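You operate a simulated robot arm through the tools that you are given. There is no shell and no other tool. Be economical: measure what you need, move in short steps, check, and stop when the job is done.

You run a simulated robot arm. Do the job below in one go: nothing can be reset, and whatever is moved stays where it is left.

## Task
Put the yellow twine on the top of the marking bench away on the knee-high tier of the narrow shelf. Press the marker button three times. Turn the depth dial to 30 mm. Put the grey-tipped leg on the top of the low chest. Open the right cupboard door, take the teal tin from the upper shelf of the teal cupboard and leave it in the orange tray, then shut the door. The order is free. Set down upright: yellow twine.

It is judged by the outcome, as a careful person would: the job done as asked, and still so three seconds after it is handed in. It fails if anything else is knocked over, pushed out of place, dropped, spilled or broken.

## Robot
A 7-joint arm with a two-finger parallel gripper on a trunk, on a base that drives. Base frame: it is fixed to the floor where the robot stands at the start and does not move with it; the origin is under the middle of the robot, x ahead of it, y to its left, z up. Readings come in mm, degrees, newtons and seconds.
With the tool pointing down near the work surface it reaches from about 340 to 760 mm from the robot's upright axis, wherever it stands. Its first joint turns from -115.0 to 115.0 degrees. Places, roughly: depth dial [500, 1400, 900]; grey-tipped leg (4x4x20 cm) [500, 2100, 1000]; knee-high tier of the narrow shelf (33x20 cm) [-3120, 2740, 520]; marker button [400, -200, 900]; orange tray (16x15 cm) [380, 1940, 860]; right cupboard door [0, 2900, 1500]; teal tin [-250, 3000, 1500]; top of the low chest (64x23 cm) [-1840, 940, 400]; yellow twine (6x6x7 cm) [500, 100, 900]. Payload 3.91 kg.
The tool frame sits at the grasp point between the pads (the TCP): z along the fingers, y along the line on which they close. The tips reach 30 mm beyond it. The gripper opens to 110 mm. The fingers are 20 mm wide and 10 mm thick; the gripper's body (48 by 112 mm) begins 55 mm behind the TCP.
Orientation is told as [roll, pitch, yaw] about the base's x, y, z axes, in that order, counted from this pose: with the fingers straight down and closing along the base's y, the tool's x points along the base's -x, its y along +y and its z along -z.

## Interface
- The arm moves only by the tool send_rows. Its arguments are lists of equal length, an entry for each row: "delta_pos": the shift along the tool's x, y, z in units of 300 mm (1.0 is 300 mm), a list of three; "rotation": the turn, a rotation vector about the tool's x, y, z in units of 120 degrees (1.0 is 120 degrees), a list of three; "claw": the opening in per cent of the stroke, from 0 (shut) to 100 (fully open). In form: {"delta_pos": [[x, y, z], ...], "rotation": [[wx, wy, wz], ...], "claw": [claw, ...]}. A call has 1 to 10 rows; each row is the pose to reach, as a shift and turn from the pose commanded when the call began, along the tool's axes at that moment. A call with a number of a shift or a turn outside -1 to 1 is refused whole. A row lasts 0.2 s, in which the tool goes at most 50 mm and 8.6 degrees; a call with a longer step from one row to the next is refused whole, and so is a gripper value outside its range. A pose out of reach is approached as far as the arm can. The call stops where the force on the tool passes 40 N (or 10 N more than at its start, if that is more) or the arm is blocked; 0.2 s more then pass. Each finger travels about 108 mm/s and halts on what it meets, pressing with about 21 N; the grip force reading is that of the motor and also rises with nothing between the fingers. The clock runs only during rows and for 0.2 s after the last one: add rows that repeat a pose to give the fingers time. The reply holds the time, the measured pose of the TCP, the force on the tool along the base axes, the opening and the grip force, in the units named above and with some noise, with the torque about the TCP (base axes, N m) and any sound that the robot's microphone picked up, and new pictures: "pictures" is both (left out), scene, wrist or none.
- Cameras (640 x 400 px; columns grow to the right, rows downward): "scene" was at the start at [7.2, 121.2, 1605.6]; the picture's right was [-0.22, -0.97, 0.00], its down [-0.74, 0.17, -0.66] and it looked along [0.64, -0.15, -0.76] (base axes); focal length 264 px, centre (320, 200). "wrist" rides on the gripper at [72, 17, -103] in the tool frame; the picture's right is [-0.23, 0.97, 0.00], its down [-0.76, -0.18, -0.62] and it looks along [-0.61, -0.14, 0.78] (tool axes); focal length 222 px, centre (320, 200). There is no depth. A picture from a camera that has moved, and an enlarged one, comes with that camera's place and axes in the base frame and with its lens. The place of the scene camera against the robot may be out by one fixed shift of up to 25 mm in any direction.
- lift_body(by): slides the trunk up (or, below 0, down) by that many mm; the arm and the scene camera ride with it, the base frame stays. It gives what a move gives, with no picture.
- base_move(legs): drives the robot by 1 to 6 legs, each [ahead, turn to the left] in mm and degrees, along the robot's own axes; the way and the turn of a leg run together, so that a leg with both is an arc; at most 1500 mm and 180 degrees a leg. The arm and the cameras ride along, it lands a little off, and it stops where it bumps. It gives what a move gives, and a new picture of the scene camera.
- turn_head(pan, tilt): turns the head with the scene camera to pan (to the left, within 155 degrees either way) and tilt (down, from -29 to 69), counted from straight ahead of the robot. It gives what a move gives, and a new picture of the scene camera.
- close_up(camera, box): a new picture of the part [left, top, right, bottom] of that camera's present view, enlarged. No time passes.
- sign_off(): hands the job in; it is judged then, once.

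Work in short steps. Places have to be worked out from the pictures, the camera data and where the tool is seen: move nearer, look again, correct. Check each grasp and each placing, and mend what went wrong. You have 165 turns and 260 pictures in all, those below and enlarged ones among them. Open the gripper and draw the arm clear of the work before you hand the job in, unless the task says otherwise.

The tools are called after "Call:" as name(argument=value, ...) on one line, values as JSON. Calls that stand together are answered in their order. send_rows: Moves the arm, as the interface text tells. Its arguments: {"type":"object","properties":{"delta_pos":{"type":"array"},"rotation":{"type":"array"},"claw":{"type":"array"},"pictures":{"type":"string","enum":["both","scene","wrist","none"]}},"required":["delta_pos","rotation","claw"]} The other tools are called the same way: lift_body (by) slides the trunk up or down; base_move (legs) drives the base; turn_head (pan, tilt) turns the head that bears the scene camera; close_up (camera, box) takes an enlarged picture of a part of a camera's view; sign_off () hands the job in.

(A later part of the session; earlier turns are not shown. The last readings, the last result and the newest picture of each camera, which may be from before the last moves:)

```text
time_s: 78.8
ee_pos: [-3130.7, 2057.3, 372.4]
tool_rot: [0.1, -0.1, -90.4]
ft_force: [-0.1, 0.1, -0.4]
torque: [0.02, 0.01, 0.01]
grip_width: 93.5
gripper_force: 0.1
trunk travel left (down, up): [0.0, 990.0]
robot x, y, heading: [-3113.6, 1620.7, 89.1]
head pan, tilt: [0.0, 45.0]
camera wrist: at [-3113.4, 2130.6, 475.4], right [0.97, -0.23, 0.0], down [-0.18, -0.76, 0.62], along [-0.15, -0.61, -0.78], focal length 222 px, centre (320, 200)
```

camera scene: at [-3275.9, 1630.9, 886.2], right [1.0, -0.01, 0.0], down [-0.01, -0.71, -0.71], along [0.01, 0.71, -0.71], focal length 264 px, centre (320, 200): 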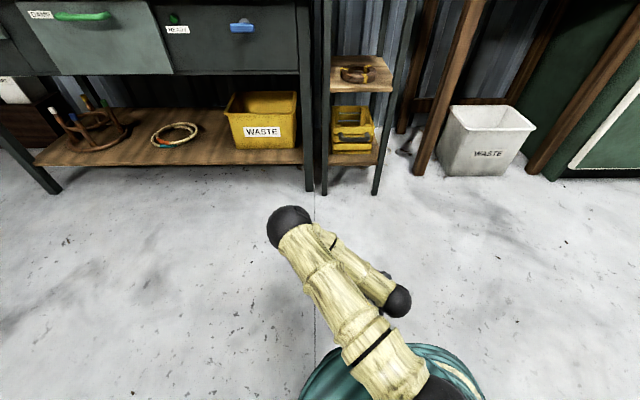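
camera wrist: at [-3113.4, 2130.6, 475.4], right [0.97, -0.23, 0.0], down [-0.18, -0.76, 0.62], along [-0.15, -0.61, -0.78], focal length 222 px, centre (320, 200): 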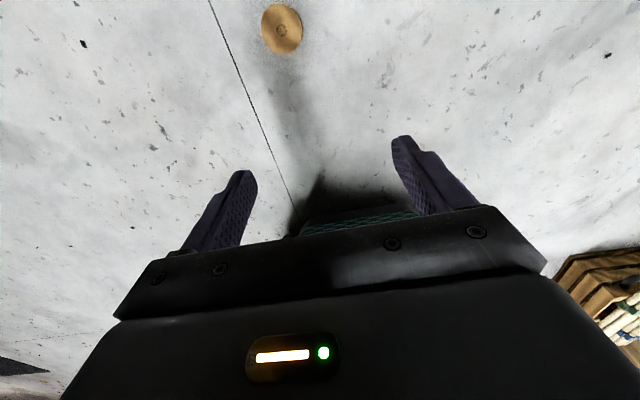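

The flip worked. I'll back the base 220 mm for reach, then tilt the tool 60° forward (30° below horizontal).

Call:
base_move(legs=[[-220, 0]])

Call:
send_rows(delta_pos=[[0.05, 0, 0], [0.1, 0, 0], [0.15, 0, 0], [0.2, 0, 0], [0.25, 0, 0], [0.3, 0, 0], [0.33, 0, 0], [0.33, 0, 0]], rotation=[[0, 0.065, 0], [0, 0.13, 0], [0, 0.195, 0], [0, 0.26, 0], [0, 0.325, 0], [0, 0.39, 0], [0, 0.455, 0], [0, 0.5, 0]], claw=[85, 85, 85, 85, 85, 85, 85, 85])

```text
time_s: 80.5
ee_pos: [-3133.8, 1835.4, 371.7]
tool_rot: [0.0, -0.1, -90.6]
ft_force: [0.6, 0.7, 0.8]
torque: [0.01, 0.0, -0.03]
grip_width: 93.5
gripper_force: 0.0
trunk travel left (down, up): [0.0, 990.0]
robot x, y, heading: [-3109.9, 1401.5, 89.0]
head pan, tilt: [0.0, 45.0]
camera scene: at [-3278.9, 1410.1, 886.2], right [1.0, -0.01, 0.0], down [-0.01, -0.71, -0.71], along [0.01, 0.71, -0.71], focal length 264 px, centre (320, 200)
```

scene: 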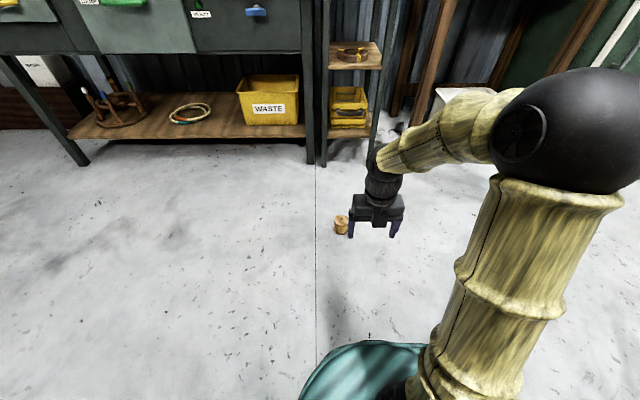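

```text
time_s: 82.3
ee_pos: [-3133.1, 1934.9, 373.8]
tool_rot: [0.0, 60.0, -90.6]
ft_force: [0.2, 0.3, 0.6]
torque: [-0.01, 0.02, 0.03]
grip_width: 93.4
gripper_force: 0.1
out of reach, approached as far as the arm can: row 5
trunk travel left (down, up): [0.0, 990.0]
robot x, y, heading: [-3119.5, 1401.8, 89.2]
head pan, tilt: [0.0, 45.0]
camera scene: at [-3278.9, 1410.1, 886.2], right [1.0, -0.01, 0.0], down [-0.01, -0.71, -0.71], along [0.01, 0.71, -0.71], focal length 264 px, centre (320, 200)
camera wrist: at [-3116.7, 1882.9, 487.2], right [0.97, -0.12, -0.2], down [-0.19, -0.92, -0.35], along [-0.14, 0.38, -0.92], focal length 222 px, centre (320, 200)
```

scene: 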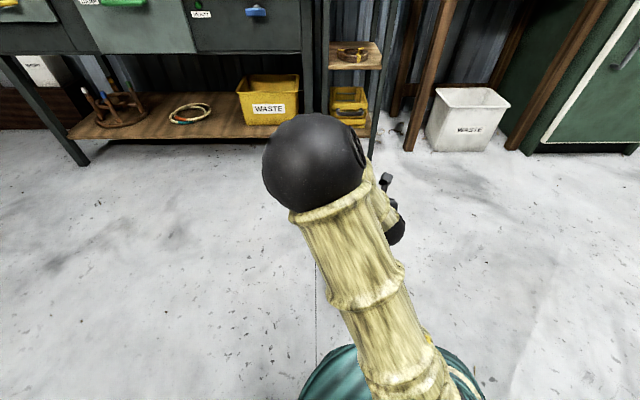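
wrist: 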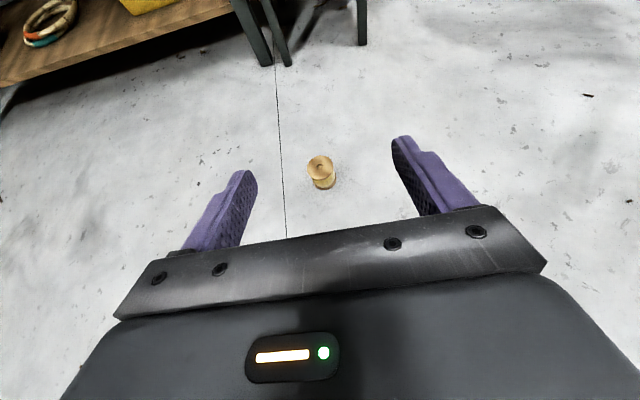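

The camera-up tilt is reachable. I'll go to a standoff 110 mm back from the twine, with grasp height 52 mm.

Call:
send_rows(delta_pos=[[-0.086, 0.017, 0.105], [-0.172, 0.034, 0.21], [-0.258, 0.051, 0.315], [-0.344, 0.068, 0.42], [-0.43, 0.086, 0.525], [-0.516, 0.103, 0.628], [-0.604, 0.12, 0.733], [-0.604, 0.12, 0.733]], rotation=[[0, 0, 0], [0, 0, 0], [0, 0, 0], [0, 0, 0], [0, 0, 0], [0, 0, 0], [0, 0, 0], [0, 0, 0]], claw=[85, 85, 85, 85, 85, 85, 85, 85], pictures="wrist")

```text
time_s: 84.1
ee_pos: [-3094.7, 2034.5, 103.6]
tool_rot: [-0.1, 59.9, -90.7]
ft_force: [-0.5, -0.2, 0.4]
torque: [0.01, 0.0, 0.02]
grip_width: 93.4
gripper_force: 0.1
trunk travel left (down, up): [0.0, 990.0]
robot x, y, heading: [-3118.2, 1400.5, 89.1]
head pan, tilt: [0.0, 45.0]
camera wrist: at [-3078.8, 1982.4, 218.4], right [0.97, -0.12, -0.2], down [-0.19, -0.92, -0.35], along [-0.14, 0.37, -0.92], focal length 222 px, centre (320, 200)
```

wrist: 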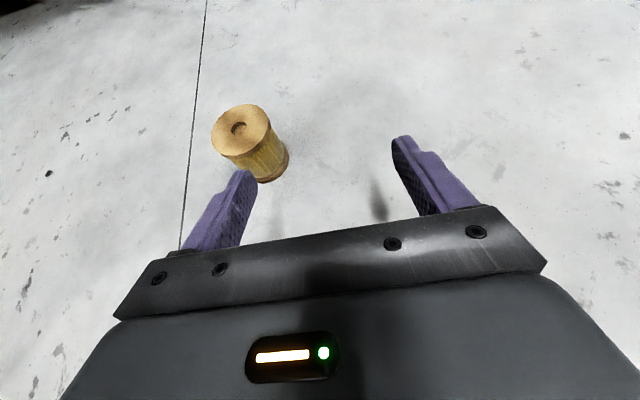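

I had the sideways sign wrong; no harm done. The twine is at [-3169, 2129], so I'll shift 74 mm left.

Call:
send_rows(delta_pos=[[-0.01, -0.123, -0.01], [0, -0.247, 0], [0, -0.247, 0]], rotation=[[0, 0, 0], [0, 0, 0], [0, 0, 0]], claw=[85, 85, 85], pictures="wrist")

```text
time_s: 84.9
ee_pos: [-3169.7, 2033.9, 104.2]
tool_rot: [0.0, 60.0, -90.6]
ft_force: [-0.2, 0.2, -0.3]
torque: [-0.02, -0.03, 0.01]
grip_width: 93.3
gripper_force: 0.0
trunk travel left (down, up): [0.0, 990.0]
robot x, y, heading: [-3120.4, 1401.6, 89.2]
head pan, tilt: [0.0, 45.0]
camera wrist: at [-3154.4, 1982.2, 219.9], right [0.97, -0.12, -0.2], down [-0.19, -0.92, -0.35], along [-0.14, 0.37, -0.92], focal length 222 px, centre (320, 200)
```

wrist: 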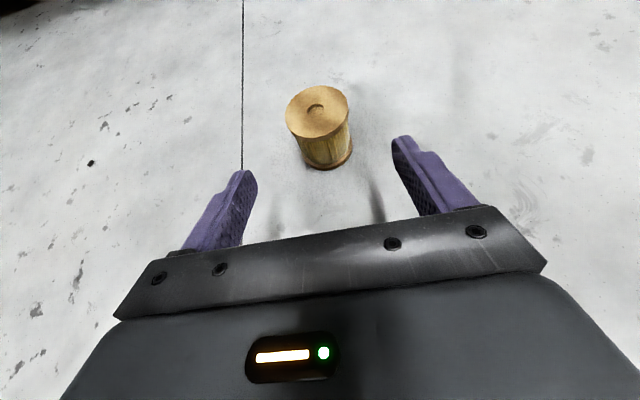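

It's aligned. I'll advance 110 mm and grip.

Call:
send_rows(delta_pos=[[0.001, 0, 0.12], [0.002, 0, 0.24], [0.003, 0, 0.33], [0.003, 0, 0.367], [0.003, 0, 0.367], [0.003, 0, 0.367], [0.003, 0, 0.367]], rotation=[[0, 0, 0], [0, 0, 0], [0, 0, 0], [0, 0, 0], [0, 0, 0], [0, 0, 0], [0, 0, 0]], claw=[85, 85, 85, 85, 0, 0, 0], pictures="wrist")

```text
time_s: 86.5
ee_pos: [-3169.6, 2129.7, 50.2]
tool_rot: [-0.1, 59.9, -90.6]
ft_force: [-0.9, 0.6, 0.6]
torque: [0.03, -0.03, 0.03]
grip_width: 58.8
gripper_force: 21.1
trunk travel left (down, up): [0.0, 990.0]
robot x, y, heading: [-3118.2, 1401.2, 89.2]
head pan, tilt: [0.0, 45.0]
camera wrist: at [-3152.7, 2077.7, 164.6], right [0.97, -0.12, -0.2], down [-0.19, -0.92, -0.35], along [-0.14, 0.37, -0.92], focal length 222 px, centre (320, 200)
```

wrist: 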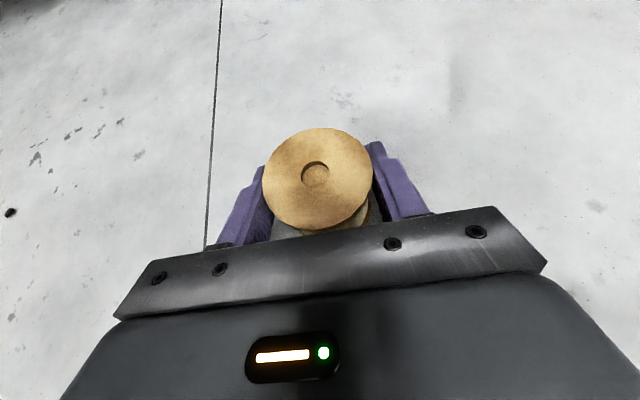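

The twine is held at 50 mm above its base. I'll lift with the trunk to clear the coil height and look at the tier.

Call:
lift_body(by=568)

Call:
turn_head(pan=0, tilt=35)

```text
refused: 568 is not a number from -400 to 400
```

```text
time_s: 87.2
ee_pos: [-3167.7, 2129.0, 50.5]
tool_rot: [-0.1, 59.8, -90.6]
ft_force: [0.0, 0.8, 1.2]
torque: [0.0, -0.03, 0.03]
grip_width: 59.1
gripper_force: 20.9
trunk travel left (down, up): [0.0, 990.0]
robot x, y, heading: [-3115.1, 1400.6, 89.4]
head pan, tilt: [0.0, 35.0]
camera scene: at [-3278.9, 1416.9, 900.9], right [1.0, -0.01, 0.0], down [-0.01, -0.57, -0.82], along [0.01, 0.82, -0.57], focal length 264 px, centre (320, 200)
```

scene: 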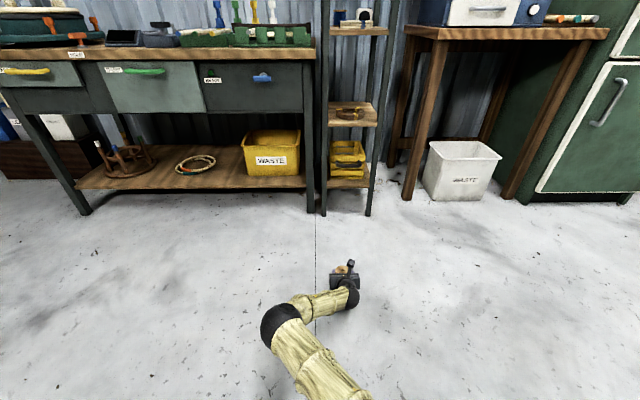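

Lifts are limited to 400 mm each, so I'll do it in two parts.

Call:
lift_body(by=300)

Call:
lift_body(by=268)

Call:
send_rows(delta_pos=[[0, 0.08, 0], [0, 0.15, 0], [0, 0.15, 0]], rotation=[[0, 0, 0], [0, 0, 0], [0, 0, 0]], claw=[0, 0, 0])

```text
time_s: 90.2
ee_pos: [-3169.3, 2129.4, 350.4]
tool_rot: [0.0, 59.9, -90.6]
ft_force: [-1.2, 0.5, -0.8]
torque: [0.03, -0.02, -0.03]
grip_width: 59.1
gripper_force: 21.6
trunk travel left (down, up): [-300.0, 690.0]
robot x, y, heading: [-3119.1, 1400.8, 89.2]
head pan, tilt: [0.0, 35.0]
```

```text
time_s: 92.9
ee_pos: [-3168.6, 2130.4, 618.1]
tool_rot: [0.0, 59.9, -90.5]
ft_force: [0.0, 0.3, -1.2]
torque: [-0.01, 0.02, 0.01]
grip_width: 58.8
gripper_force: 21.0
trunk travel left (down, up): [-568.0, 422.0]
robot x, y, heading: [-3116.3, 1398.6, 89.2]
head pan, tilt: [0.0, 35.0]
```

```text
time_s: 93.7
ee_pos: [-3124.8, 2129.5, 618.4]
tool_rot: [-0.1, 59.9, -90.6]
ft_force: [0.5, 0.4, -1.1]
torque: [0.01, 0.03, -0.05]
grip_width: 58.9
gripper_force: 21.0
trunk travel left (down, up): [-568.0, 422.0]
robot x, y, heading: [-3116.2, 1402.3, 89.1]
head pan, tilt: [0.0, 35.0]
camera scene: at [-3278.7, 1417.2, 1469.0], right [1.0, -0.01, 0.0], down [-0.01, -0.57, -0.82], along [0.01, 0.82, -0.57], focal length 264 px, centre (320, 200)
camera wrist: at [-3107.8, 2077.8, 732.7], right [0.97, -0.12, -0.2], down [-0.19, -0.92, -0.35], along [-0.14, 0.37, -0.92], focal length 222 px, centre (320, 200)
```

scene: 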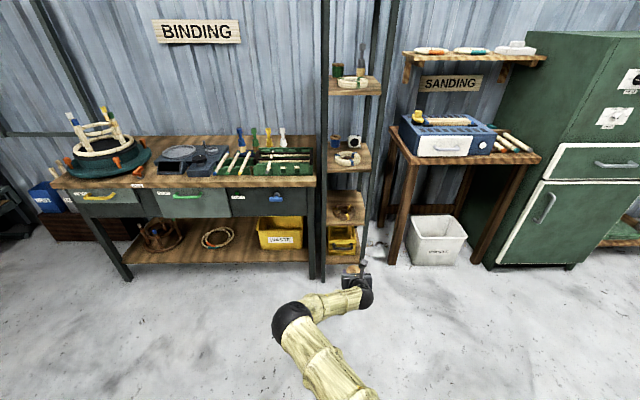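
wrist: 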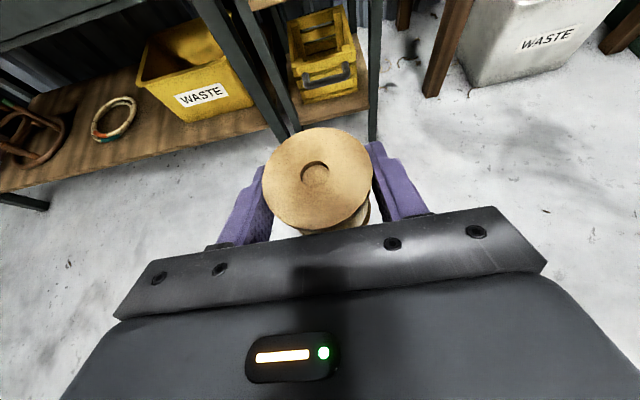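

I'll drive forward 370 mm to just short of the shelf front and check alignment.

Call:
base_move(legs=[[370, 0]])

Call:
send_rows(delta_pos=[[0, 0, 0]], rotation=[[0, 0, 0]], claw=[0], pictures="wrist")

Call:
close_up(camera="scene", box=[300, 130, 420, 330])

```text
time_s: 96.1
ee_pos: [-3121.3, 2502.9, 617.0]
tool_rot: [0.0, 59.9, -90.4]
ft_force: [-0.6, -0.3, -2.0]
torque: [-0.01, -0.01, 0.05]
grip_width: 58.6
gripper_force: 20.7
trunk travel left (down, up): [-568.0, 422.0]
robot x, y, heading: [-3115.8, 1769.8, 89.4]
head pan, tilt: [0.0, 35.0]
camera scene: at [-3274.5, 1789.4, 1469.0], right [1.0, -0.01, 0.0], down [-0.01, -0.57, -0.82], along [0.01, 0.82, -0.57], focal length 264 px, centre (320, 200)
```

scene: 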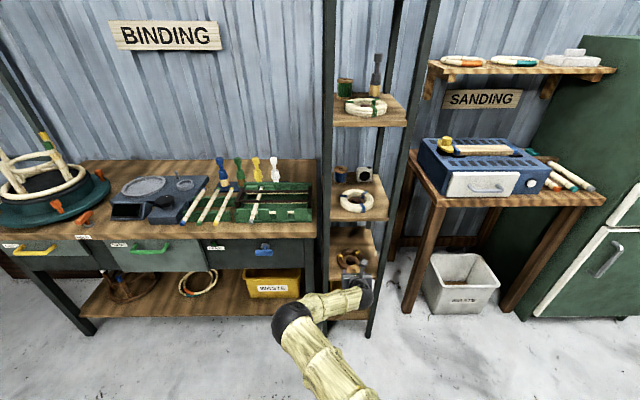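

```text
time_s: 96.5
ee_pos: [-3122.7, 2502.4, 618.7]
tool_rot: [0.0, 59.9, -90.4]
ft_force: [0.3, 0.2, 0.1]
torque: [-0.01, -0.02, 0.02]
grip_width: 58.6
gripper_force: 20.3
trunk travel left (down, up): [-568.0, 422.0]
robot x, y, heading: [-3112.0, 1773.8, 89.4]
head pan, tilt: [0.0, 35.0]
camera wrist: at [-3105.9, 2450.4, 732.6], right [0.97, -0.12, -0.2], down [-0.18, -0.92, -0.35], along [-0.14, 0.37, -0.92], focal length 222 px, centre (320, 200)
```

wrist: 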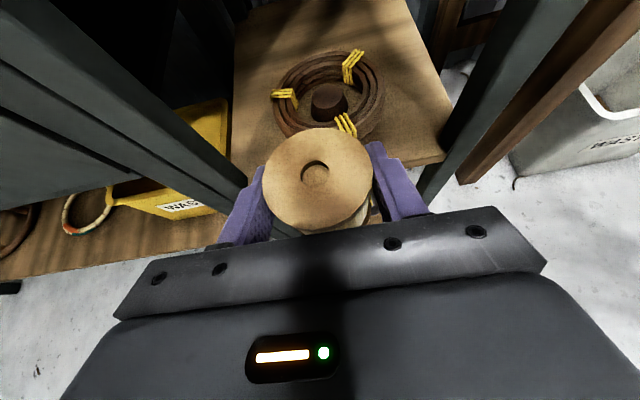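

```text
2.00 times, centred on (360, 230) of scene
camera zoom: at [-3274.5, 1789.2, 1469.0], right [1.0, -0.01, 0.0], down [-0.01, -0.57, -0.82], along [0.01, 0.82, -0.57], focal length 527 px, centre (240, 140)
```

zoom: 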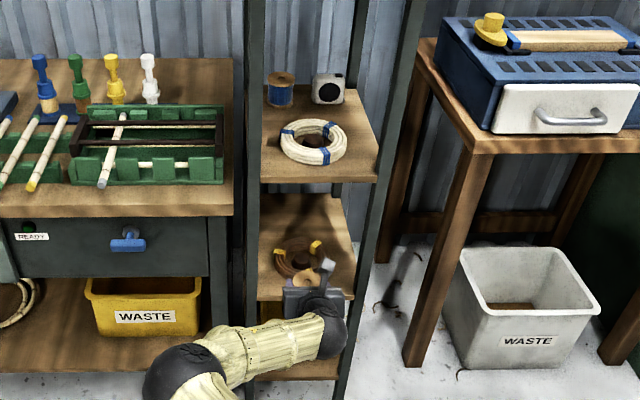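

The tier spans x −3241…−2995, its front edge is at y≈2554, and the coil's back edge is at about y = 2728. The spool target is [−3118, 2787], so I'll drive in 200 mm and check the clearances.

Call:
base_move(legs=[[200, 0]])

Call:
close_up(camera="wrist", box=[120, 0, 520, 250])

Call:
close_up(camera="scene", box=[300, 130, 420, 330])

```text
time_s: 98.1
ee_pos: [-3120.1, 2703.2, 618.8]
tool_rot: [-0.1, 59.9, -90.3]
ft_force: [0.5, -0.1, -0.9]
torque: [0.01, -0.01, 0.0]
grip_width: 58.9
gripper_force: 21.3
trunk travel left (down, up): [-568.0, 422.0]
robot x, y, heading: [-3111.1, 1974.1, 89.2]
head pan, tilt: [0.0, 35.0]
camera scene: at [-3272.5, 1990.4, 1468.9], right [1.0, -0.01, 0.0], down [-0.01, -0.57, -0.82], along [0.01, 0.82, -0.57], focal length 264 px, centre (320, 200)
```

scene: 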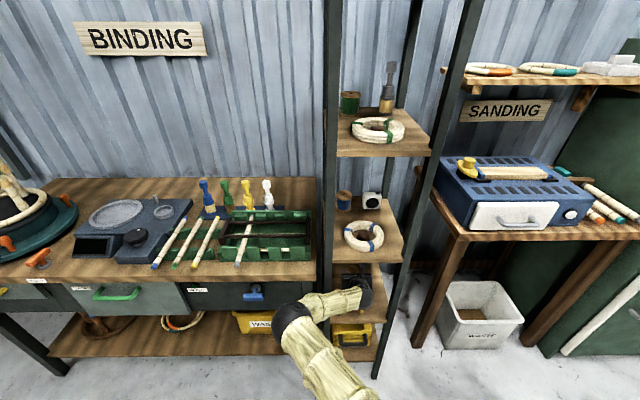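

```text
1.60 times, centred on (320, 125) of wrist
camera zoom: at [-3104.5, 2651.6, 732.5], right [0.97, -0.12, -0.2], down [-0.18, -0.92, -0.35], along [-0.14, 0.37, -0.92], focal length 355 px, centre (320, 320)
```

zoom: 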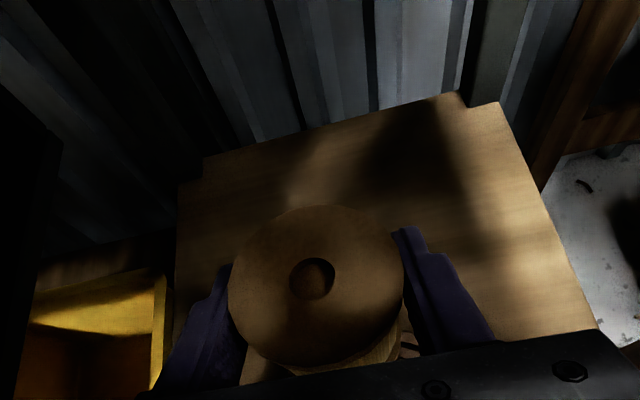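

```text
2.00 times, centred on (360, 230) of scene
camera zoom: at [-3272.5, 1990.4, 1468.9], right [1.0, -0.01, 0.0], down [-0.01, -0.57, -0.82], along [0.01, 0.82, -0.57], focal length 527 px, centre (240, 140)
```

zoom: 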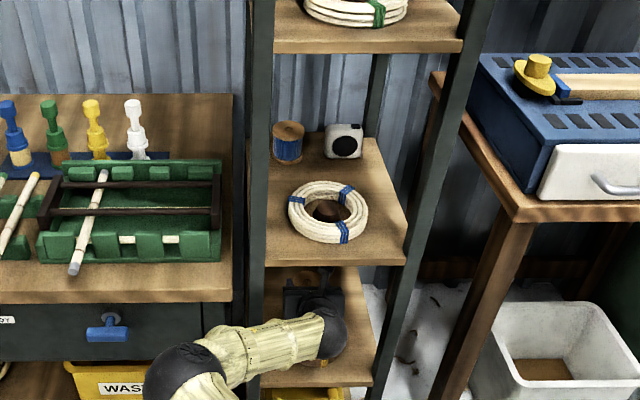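

The tier's back edge is at y≈2905, so there's room. I'll drive 87 mm more.

Call:
base_move(legs=[[87, 0]])

Call:
close_up(camera="wrist", box=[120, 0, 520, 250])

```text
time_s: 99.1
ee_pos: [-3113.2, 2753.8, 613.0]
tool_rot: [0.7, 59.0, -90.5]
ft_force: [-0.1, 0.2, -0.6]
torque: [0.02, 0.0, 0.0]
grip_width: 58.6
gripper_force: 21.0
trunk travel left (down, up): [-568.0, 422.0]
robot x, y, heading: [-3112.8, 2038.7, 89.6]
head pan, tilt: [0.0, 35.0]
stopped in leg 1: the robot was blocked; the commanded pose is now the measured one
camera scene: at [-3269.7, 2047.4, 1469.4], right [1.0, -0.01, 0.0], down [-0.01, -0.57, -0.82], along [0.01, 0.82, -0.57], focal length 264 px, centre (320, 200)
```

scene: 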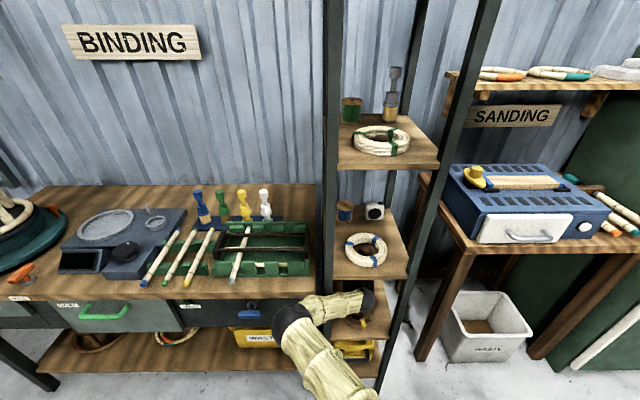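

```text
1.60 times, centred on (320, 125) of wrist
camera zoom: at [-3097.8, 2705.0, 728.0], right [0.97, -0.14, -0.19], down [-0.19, -0.92, -0.33], along [-0.13, 0.36, -0.92], focal length 355 px, centre (320, 320)
```

zoom: 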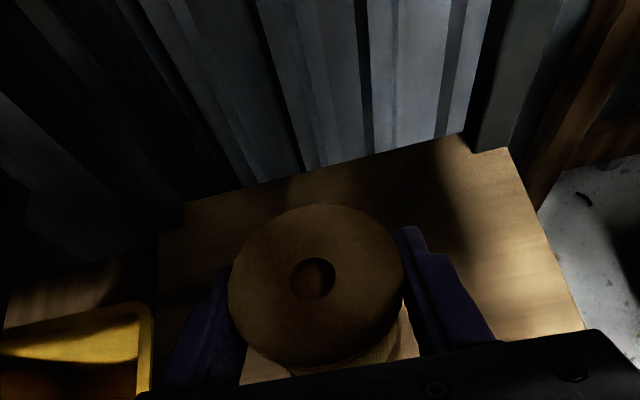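

The base was blocked 35 mm short. I'll see which part touches before doing anything else.

Call:
close_up(camera="scene", box=[240, 240, 420, 390])

```text
2.67 times, centred on (330, 315) of scene
camera zoom: at [-3269.7, 2047.4, 1469.4], right [1.0, -0.01, 0.0], down [-0.01, -0.57, -0.82], along [0.01, 0.82, -0.57], focal length 703 px, centre (293, -107)
```

zoom: 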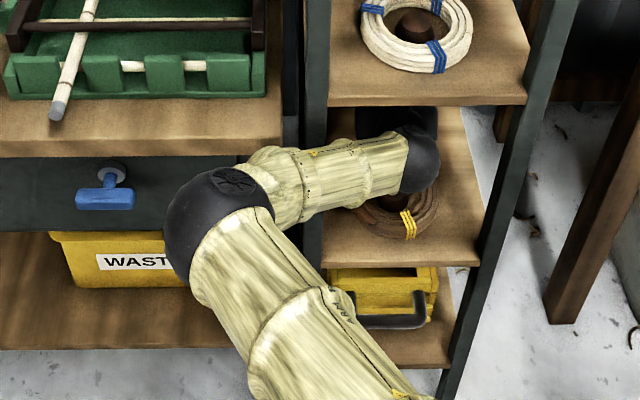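

The forearm bears on the shelf's left front post because the elbow bows left. I'll back straight out, shift the robot about 125 mm right, and use a straighter, more extended arm.

Call:
base_move(legs=[[-450, 0], [0, 30], [-250, 0], [0, -29.6]])

Call:
send_rows(delta_pos=[[0.05, -0.1, 0.08], [0.06, -0.2, 0.1], [0.08, -0.3, 0.14], [0.1, -0.4, 0.18], [0.12, -0.42, 0.21], [0.12, -0.42, 0.21]], rotation=[[0, 0, 0], [0, 0, 0], [0, 0, 0], [0, 0, 0], [0, 0, 0], [0, 0, 0]], claw=[0, 0, 0, 0, 0, 0])

```text
time_s: 106.2
ee_pos: [-3009.7, 2095.3, 608.9]
tool_rot: [0.7, 58.8, -89.1]
ft_force: [-0.2, 0.6, -0.8]
torque: [0.0, 0.02, 0.03]
grip_width: 58.5
gripper_force: 21.0
trunk travel left (down, up): [-568.0, 422.0]
robot x, y, heading: [-2990.5, 1375.3, 90.3]
head pan, tilt: [0.0, 35.0]
camera scene: at [-3151.9, 1390.1, 1469.0], right [1.0, 0.01, 0.0], down [0.01, -0.57, -0.82], along [-0.01, 0.82, -0.57], focal length 264 px, centre (320, 200)
```

scene: 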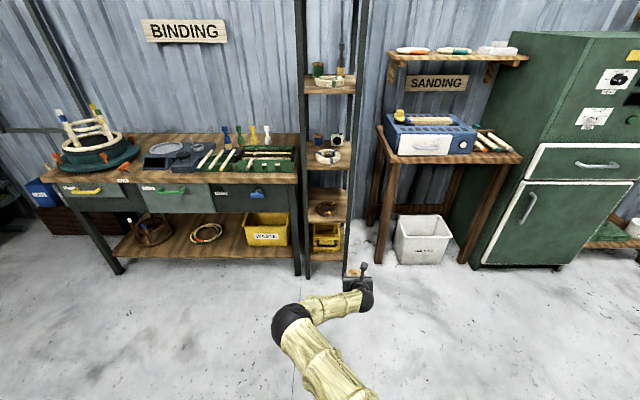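

```text
time_s: 107.6
ee_pos: [-3136.9, 2169.0, 605.8]
tool_rot: [0.7, 58.8, -89.2]
ft_force: [-0.9, 0.6, -0.3]
torque: [-0.02, 0.04, -0.01]
grip_width: 58.4
gripper_force: 21.2
trunk travel left (down, up): [-568.0, 422.0]
robot x, y, heading: [-2992.0, 1375.5, 90.6]
head pan, tilt: [0.0, 35.0]
camera scene: at [-3151.8, 1390.2, 1469.0], right [1.0, 0.01, 0.0], down [0.01, -0.57, -0.82], along [-0.01, 0.82, -0.57], focal length 264 px, centre (320, 200)
camera wrist: at [-3120.3, 2119.4, 721.0], right [0.98, -0.11, -0.19], down [-0.17, -0.93, -0.33], along [-0.14, 0.35, -0.93], focal length 222 px, centre (320, 200)
```

scene: 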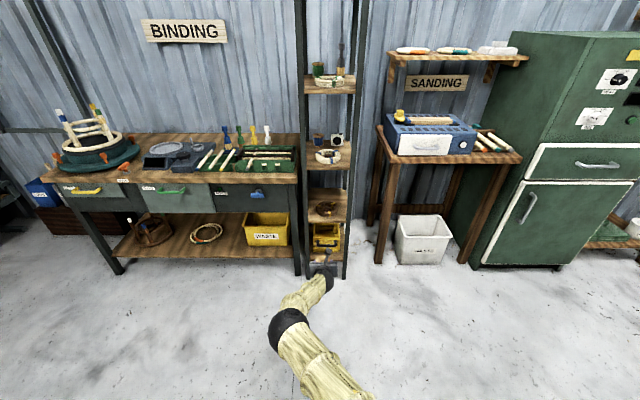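
wrist: 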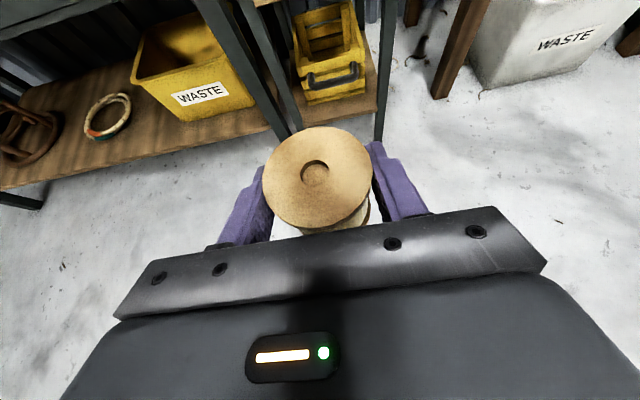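

That stretch is reachable and the forearm is straighter. I'll trim the slight tilt, go up 11 mm, 20 mm right and 40 mm further forward.

Call:
send_rows(delta_pos=[[0.05, 0.033, 0.05], [0.099, 0.067, 0.097], [0.099, 0.067, 0.097]], rotation=[[0.0058, 0.0095, 0], [0.0058, 0.0095, 0], [0.0058, 0.0095, 0]], claw=[0, 0, 0], pictures="none")

Call:
base_move(legs=[[360, 0]])

```text
time_s: 108.4
ee_pos: [-3116.4, 2208.7, 616.2]
tool_rot: [0.0, 59.9, -89.1]
ft_force: [0.6, 0.2, -0.7]
torque: [-0.01, 0.0, 0.01]
grip_width: 58.5
gripper_force: 21.3
trunk travel left (down, up): [-568.0, 422.0]
robot x, y, heading: [-2986.3, 1374.9, 90.7]
head pan, tilt: [0.0, 35.0]
```

```text
time_s: 110.7
ee_pos: [-3119.9, 2569.7, 615.1]
tool_rot: [-0.1, 59.9, -89.1]
ft_force: [-0.5, 0.1, 0.3]
torque: [-0.03, 0.02, -0.01]
grip_width: 58.4
gripper_force: 20.9
trunk travel left (down, up): [-568.0, 422.0]
robot x, y, heading: [-2993.9, 1741.0, 90.7]
head pan, tilt: [0.0, 35.0]
camera scene: at [-3155.3, 1750.6, 1468.9], right [1.0, 0.01, 0.0], down [0.01, -0.57, -0.82], along [-0.01, 0.82, -0.57], focal length 264 px, centre (320, 200)
```

scene: 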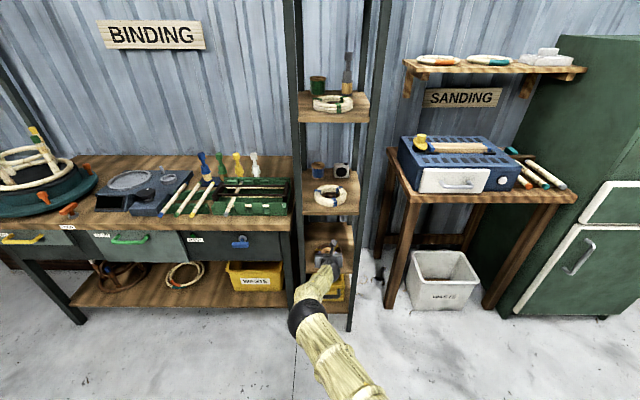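

The arm now goes in nearly straight. I'll drive the remaining 212 mm in.

Call:
base_move(legs=[[140, 0], [72, 0]])

Call:
close_up(camera="wrist", box=[120, 0, 520, 250])

Call:
close_up(camera="scene", box=[240, 200, 420, 350])

```text
time_s: 112.7
ee_pos: [-3123.8, 2781.2, 614.7]
tool_rot: [-0.1, 59.9, -89.1]
ft_force: [0.1, -0.1, -1.0]
torque: [0.0, -0.03, -0.01]
grip_width: 58.6
gripper_force: 21.0
trunk travel left (down, up): [-568.0, 422.0]
robot x, y, heading: [-2994.0, 1948.8, 90.4]
head pan, tilt: [0.0, 35.0]
camera scene: at [-3157.4, 1963.4, 1468.9], right [1.0, 0.01, 0.0], down [0.01, -0.57, -0.82], along [-0.01, 0.82, -0.57], focal length 264 px, centre (320, 200)
```

scene: 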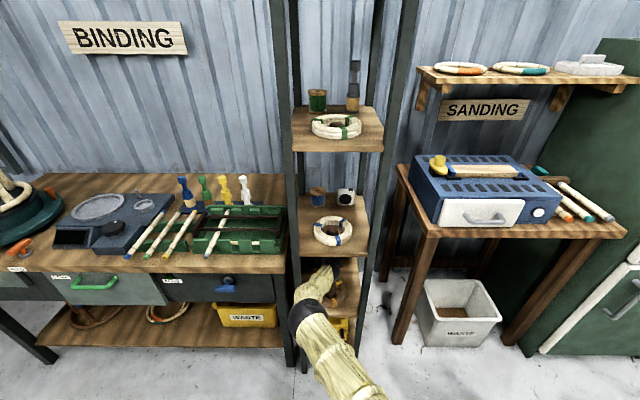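

```text
1.60 times, centred on (320, 125) of wrist
camera zoom: at [-3105.5, 2730.6, 729.6], right [0.98, -0.1, -0.2], down [-0.16, -0.92, -0.35], along [-0.15, 0.37, -0.92], focal length 355 px, centre (320, 320)
```

zoom: 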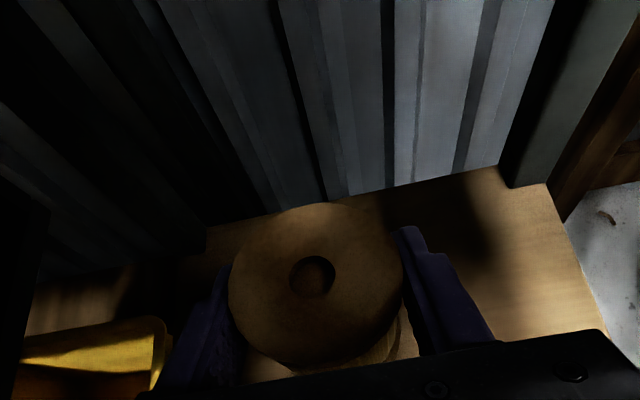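

```text
2.67 times, centred on (330, 275) of scene
camera zoom: at [-3157.4, 1963.4, 1468.9], right [1.0, 0.01, 0.0], down [0.01, -0.57, -0.82], along [-0.01, 0.82, -0.57], focal length 703 px, centre (293, 0)
```

zoom: 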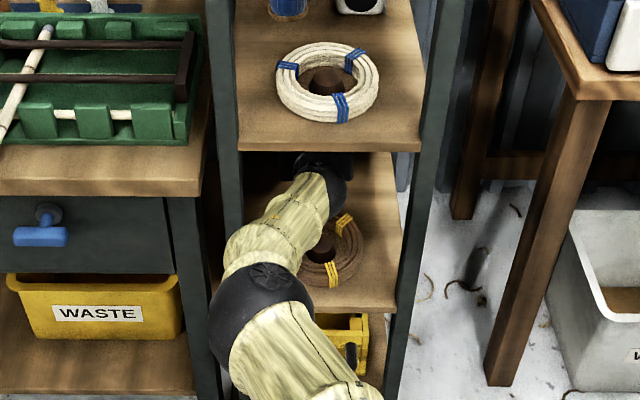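

The spool is over the free area behind the coil. I'll lower it gently, in small steps near contact.

Call:
send_rows(delta_pos=[[-0.058, 0, 0.033], [-0.101, 0, 0.058], [-0.113, 0, 0.065], [-0.121, 0, 0.07], [-0.13, 0, 0.075], [-0.136, 0, 0.078], [-0.141, 0, 0.082], [-0.147, 0, 0.085], [-0.153, 0, 0.088]], rotation=[[0, 0, 0], [0, 0, 0], [0, 0, 0], [0, 0, 0], [0, 0, 0], [0, 0, 0], [0, 0, 0], [0, 0, 0], [0, 0, 0]], claw=[0, 0, 0, 0, 0, 0, 0, 0, 0], pictures="wrist")

```text
time_s: 114.7
ee_pos: [-3125.0, 2783.7, 569.6]
tool_rot: [-0.5, 60.3, -89.5]
ft_force: [4.3, -4.4, 11.5]
torque: [-0.28, -0.5, -0.13]
grip_width: 58.8
gripper_force: 21.0
trunk travel left (down, up): [-568.0, 422.0]
robot x, y, heading: [-2995.0, 1950.0, 90.5]
head pan, tilt: [0.0, 35.0]
camera wrist: at [-3106.8, 2731.7, 684.1], right [0.97, -0.1, -0.2], down [-0.16, -0.92, -0.35], along [-0.15, 0.38, -0.91], focal length 222 px, centre (320, 200)
```

wrist: 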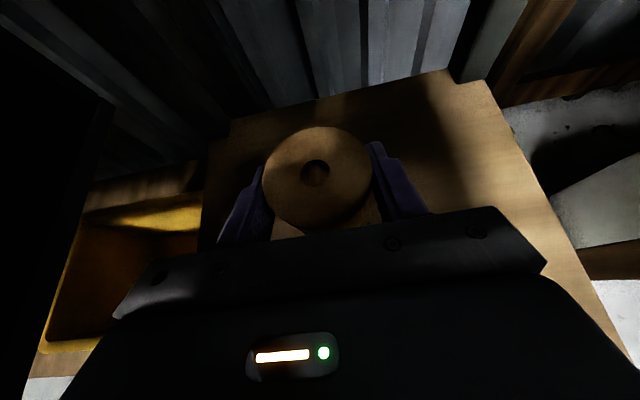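

It landed at z≈570, as expected. I'll open the fingers fully clear of the spool and raise the trunk 45 mm so the tips clear the coil.

Call:
send_rows(delta_pos=[[0, 0, 0], [0, 0, 0], [0, 0, 0]], rotation=[[0, 0, 0], [0, 0, 0], [0, 0, 0]], claw=[75, 85, 85], pictures="wrist")

Call:
lift_body(by=45)

Call:
close_up(camera="wrist", box=[120, 0, 520, 250])

```text
time_s: 115.5
ee_pos: [-3123.3, 2784.3, 569.4]
tool_rot: [-0.4, 60.3, -89.5]
ft_force: [-0.8, 0.5, 0.0]
torque: [0.02, -0.02, 0.01]
grip_width: 93.6
gripper_force: 0.0
trunk travel left (down, up): [-568.0, 422.0]
robot x, y, heading: [-2994.0, 1949.5, 90.5]
head pan, tilt: [0.0, 35.0]
camera wrist: at [-3105.7, 2732.6, 682.7], right [0.97, -0.1, -0.2], down [-0.16, -0.92, -0.35], along [-0.15, 0.38, -0.91], focal length 222 px, centre (320, 200)
```

wrist: 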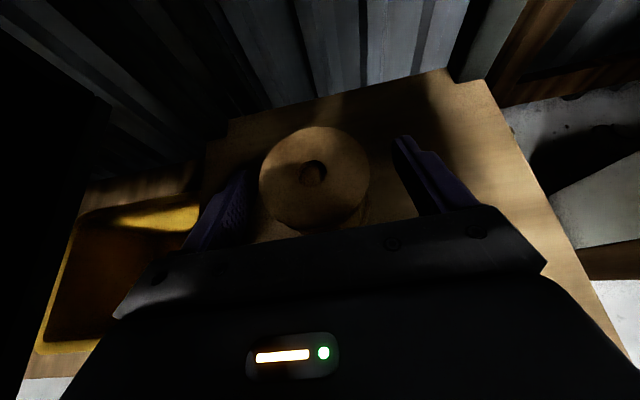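

```text
time_s: 116.3
ee_pos: [-3124.0, 2783.6, 613.0]
tool_rot: [-0.4, 60.3, -89.4]
ft_force: [-0.3, 0.6, 0.3]
torque: [0.02, -0.02, 0.01]
grip_width: 93.4
gripper_force: 0.2
trunk travel left (down, up): [-613.0, 377.0]
robot x, y, heading: [-2993.2, 1945.0, 90.7]
head pan, tilt: [0.0, 35.0]
```

```text
1.60 times, centred on (320, 125) of wrist
camera zoom: at [-3105.6, 2732.7, 727.6], right [0.97, -0.1, -0.2], down [-0.16, -0.92, -0.35], along [-0.15, 0.38, -0.91], focal length 355 px, centre (320, 320)
```

zoom: 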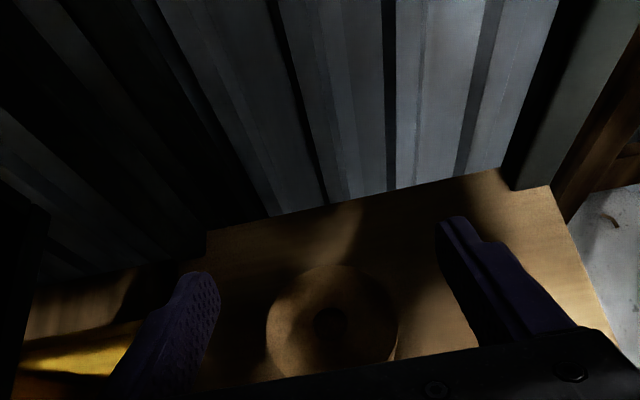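

The twine is standing. I'll back straight out 420 mm and look at the result.

Call:
base_move(legs=[[-420, 0]])

Call:
close_up(camera="scene", box=[270, 180, 390, 330])

Call:
close_up(camera="wrist", box=[200, 0, 500, 150])

```text
time_s: 119.0
ee_pos: [-3119.9, 2360.9, 615.3]
tool_rot: [-0.5, 60.3, -89.5]
ft_force: [-0.2, 0.1, -0.4]
torque: [-0.02, -0.02, 0.04]
grip_width: 93.4
gripper_force: 0.1
trunk travel left (down, up): [-613.0, 377.0]
robot x, y, heading: [-2989.2, 1528.0, 90.7]
head pan, tilt: [0.0, 35.0]
camera scene: at [-3152.8, 1539.0, 1514.0], right [1.0, 0.01, 0.0], down [0.01, -0.57, -0.82], along [-0.01, 0.82, -0.57], focal length 264 px, centre (320, 200)
```

scene: 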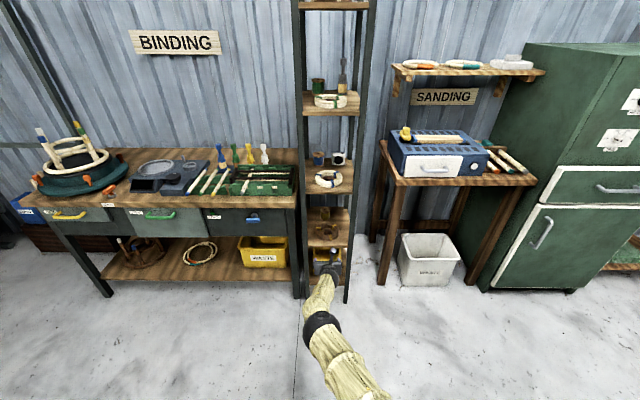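

```text
2.67 times, centred on (330, 255) of scene
camera zoom: at [-3152.8, 1539.0, 1514.0], right [1.0, 0.01, 0.0], down [0.01, -0.57, -0.82], along [-0.01, 0.82, -0.57], focal length 703 px, centre (293, 53)
```

zoom: 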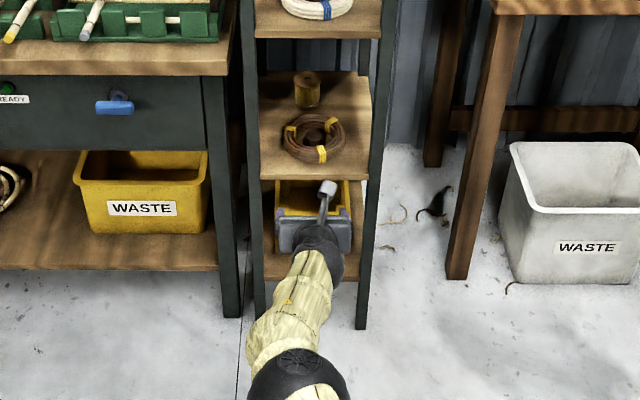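

```text
2.13 times, centred on (350, 75) of wrist
camera zoom: at [-3102.1, 2308.7, 727.9], right [0.97, -0.1, -0.2], down [-0.16, -0.92, -0.35], along [-0.15, 0.38, -0.91], focal length 474 px, centre (256, 467)
```

zoom: 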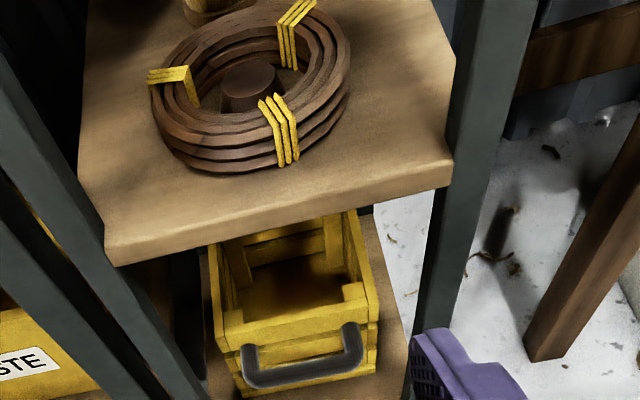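

The twine is upright on the tier behind the undisturbed coil. Next is the depth dial, so I'll fold the arm in, with the tool back to vertical, and raise the trunk to its starting level.

Call:
send_rows(delta_pos=[[-0.016, 0, -0.111], [-0.032, 0, -0.222], [-0.048, 0, -0.333], [-0.064, 0, -0.444], [-0.08, 0, -0.555], [-0.096, 0, -0.666], [-0.112, 0, -0.777], [-0.127, 0, -0.889]], rotation=[[0, -0.063, 0], [0, -0.126, 0], [0, -0.189, 0], [0, -0.252, 0], [0, -0.315, 0], [0, -0.378, 0], [0, -0.441, 0], [0, -0.502, 0]], claw=[50, 0, 0, 0, 0, 0, 0, 0], pictures="none")

Call:
lift_body(by=112)

Call:
send_rows(delta_pos=[[-0.1, 0, -0.1], [-0.2, 0, -0.2], [-0.3, 0, -0.3], [-0.4, 0.1, -0.4], [-0.4, 0.2, -0.5], [-0.4, 0.3, -0.6], [-0.4, 0.33, -0.75], [-0.4, 0.33, -0.9]], rotation=[[0, 0, 0], [0, 0, 0], [0, 0, 0], [0, 0, 0], [0, 0, 0], [0, 0, 0], [0, 0, 0], [0, 0, 0]], claw=[0, 0, 0, 0, 0, 0, 0, 0], pictures="none")

```text
time_s: 120.8
ee_pos: [-3115.4, 2110.7, 713.7]
tool_rot: [-0.3, -0.1, -89.1]
ft_force: [-0.6, 0.0, -0.5]
torque: [0.02, -0.05, -0.04]
grip_width: 0.1
gripper_force: 21.1
trunk travel left (down, up): [-613.0, 377.0]
robot x, y, heading: [-2989.1, 1525.5, 90.7]
head pan, tilt: [0.0, 35.0]
```

```text
time_s: 122.2
ee_pos: [-3114.5, 2110.0, 825.8]
tool_rot: [-0.2, 0.1, -89.1]
ft_force: [-0.2, -0.1, -0.2]
torque: [0.01, 0.01, -0.01]
grip_width: 0.0
gripper_force: 20.8
trunk travel left (down, up): [-725.0, 265.0]
robot x, y, heading: [-2991.8, 1531.9, 90.6]
head pan, tilt: [0.0, 35.0]
```

```text
refused: row 4 steps farther than a row can; nothing moved
```

One step was too long; I'll resend it evenly split.

Call:
send_rows(delta_pos=[[-0.044, 0.05, -0.113], [-0.088, 0.1, -0.225], [-0.131, 0.15, -0.338], [-0.175, 0.2, -0.45], [-0.219, 0.25, -0.563], [-0.263, 0.3, -0.675], [-0.306, 0.35, -0.788], [-0.35, 0.4, -0.9]], rotation=[[0, 0, 0], [0, 0, 0], [0, 0, 0], [0, 0, 0], [0, 0, 0], [0, 0, 0], [0, 0, 0], [0, 0, 0]], claw=[0, 0, 0, 0, 0, 0, 0, 0], pictures="none")

Call:
base_move(legs=[[0, -67.5], [1075, 0], [0, -39.8], [1450, 0], [0, 16.6]])

```text
time_s: 124.0
ee_pos: [-2991.5, 2004.7, 1093.9]
tool_rot: [-0.2, 0.2, -89.1]
ft_force: [0.2, -0.2, 0.3]
torque: [0.04, -0.01, 0.0]
grip_width: 0.0
gripper_force: 20.7
trunk travel left (down, up): [-725.0, 265.0]
robot x, y, heading: [-2988.9, 1525.3, 91.0]
head pan, tilt: [0.0, 35.0]
```

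```text
time_s: 142.0
ee_pos: [-141.7, 1534.5, 1093.4]
tool_rot: [-0.2, 0.1, -179.8]
ft_force: [0.8, -0.1, 0.0]
torque: [0.0, -0.02, 0.02]
grip_width: 0.0
gripper_force: 21.2
trunk travel left (down, up): [-725.0, 265.0]
robot x, y, heading: [-623.7, 1537.8, 0.1]
head pan, tilt: [0.0, 35.0]
camera scene: at [-601.6, 1677.6, 1626.0], right [0.0, -1.0, 0.0], down [-0.57, 0.0, -0.82], along [0.82, 0.0, -0.57], focal length 264 px, centre (320, 200)
```

scene: 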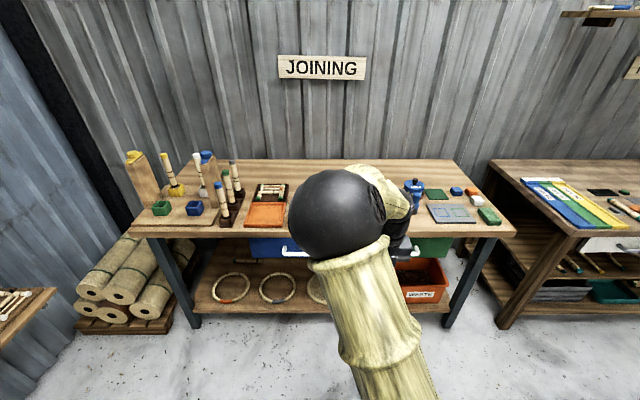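

I've arrived facing the joining bench. I'll drive up 540 mm and look at the dial with both cameras.

Call:
base_move(legs=[[540, 0]])

Call:
turn_head(pan=-5, tilt=50)

Call:
close_up(camera="wrist", box=[0, 0, 640, 400])

```text
time_s: 145.2
ee_pos: [400.2, 1539.2, 1092.6]
tool_rot: [-0.1, 0.1, -179.4]
ft_force: [0.1, -0.5, -0.5]
torque: [0.02, 0.0, 0.02]
grip_width: 0.0
gripper_force: 20.8
trunk travel left (down, up): [-725.0, 265.0]
robot x, y, heading: [-81.5, 1540.4, 0.3]
head pan, tilt: [0.0, 35.0]
camera scene: at [-61.3, 1679.1, 1626.0], right [0.01, -1.0, 0.0], down [-0.57, 0.0, -0.82], along [0.82, 0.01, -0.57], focal length 264 px, centre (320, 200)
```

scene: 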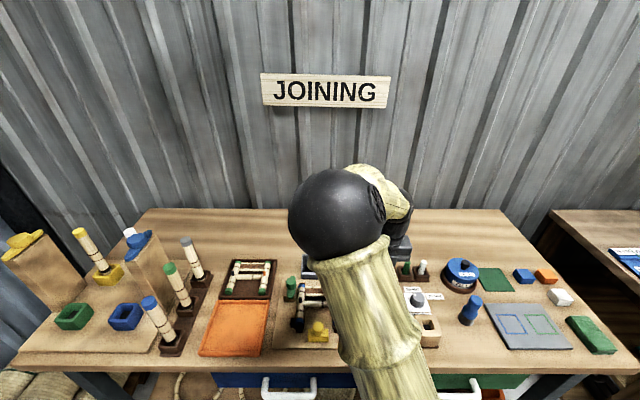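

```text
time_s: 145.9
ee_pos: [399.0, 1539.8, 1093.6]
tool_rot: [-0.3, 0.1, -179.4]
ft_force: [-0.8, 0.9, 0.5]
torque: [0.01, 0.01, 0.01]
grip_width: 0.0
gripper_force: 21.1
trunk travel left (down, up): [-725.0, 265.0]
robot x, y, heading: [-84.3, 1541.4, 0.4]
head pan, tilt: [-5.0, 50.0]
camera scene: at [-73.3, 1672.3, 1604.3], right [-0.08, -1.0, 0.0], down [-0.76, 0.06, -0.64], along [0.64, -0.05, -0.77], focal length 264 px, centre (320, 200)
```

scene: 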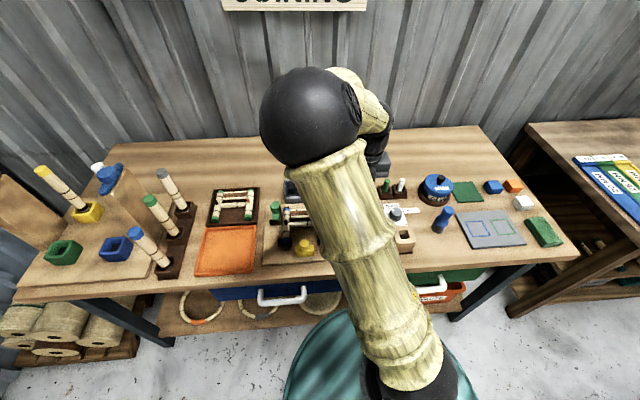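

```text
1.00 times, centred on (320, 200) of wrist
camera zoom: at [471.6, 1524.7, 1196.7], right [-0.22, -0.98, 0.0], down [-0.76, 0.17, 0.62], along [-0.61, 0.14, -0.78], focal length 222 px, centre (320, 200)
```

zoom: 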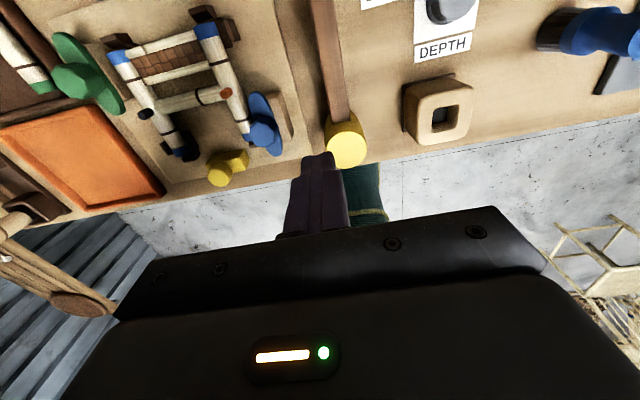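

The DEPTH dial is near [455, 1390]. I'll move the tool forward-right so that the wrist camera sees its scale.

Call:
send_rows(delta_pos=[[0.11, -0.083, 0], [0.22, -0.166, 0], [0.33, -0.25, 0], [0.44, -0.333, 0], [0.55, -0.416, 0], [0.63, -0.5, 0]], rotation=[[0, 0, 0], [0, 0, 0], [0, 0, 0], [0, 0, 0], [0, 0, 0], [0, 0, 0]], claw=[0, 0, 0, 0, 0, 0])

```text
time_s: 147.3
ee_pos: [588.5, 1693.1, 1093.2]
tool_rot: [-0.2, 0.0, -179.3]
ft_force: [-0.7, -0.8, -0.2]
torque: [-0.02, 0.0, -0.01]
grip_width: 0.1
gripper_force: 21.3
trunk travel left (down, up): [-725.0, 265.0]
robot x, y, heading: [-81.4, 1542.7, 0.4]
head pan, tilt: [-5.0, 50.0]
camera scene: at [-72.6, 1672.7, 1604.2], right [-0.08, -1.0, 0.0], down [-0.76, 0.06, -0.64], along [0.64, -0.05, -0.77], focal length 264 px, centre (320, 200)
camera wrist: at [660.4, 1676.9, 1196.0], right [-0.22, -0.98, 0.0], down [-0.76, 0.17, 0.62], along [-0.61, 0.14, -0.78], focal length 222 px, centre (320, 200)
```

scene: 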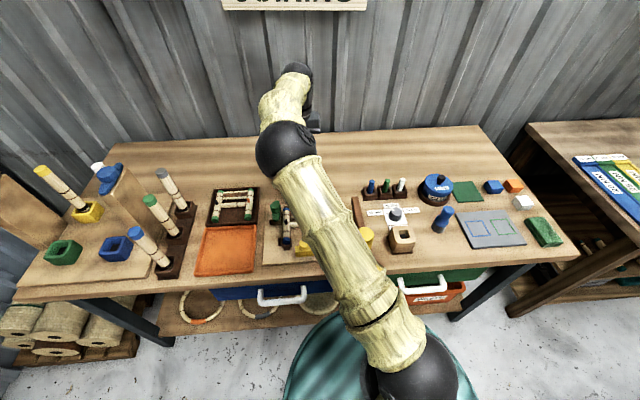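
wrist: 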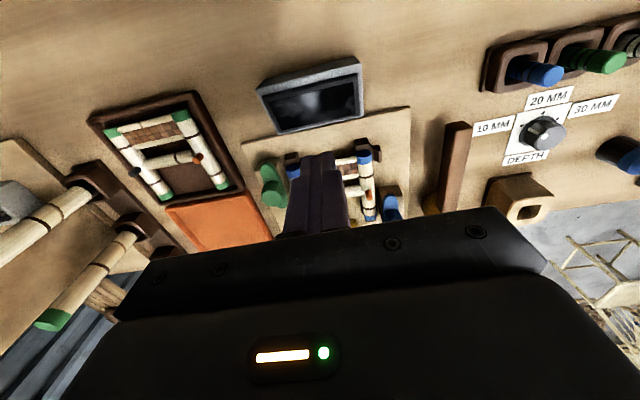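

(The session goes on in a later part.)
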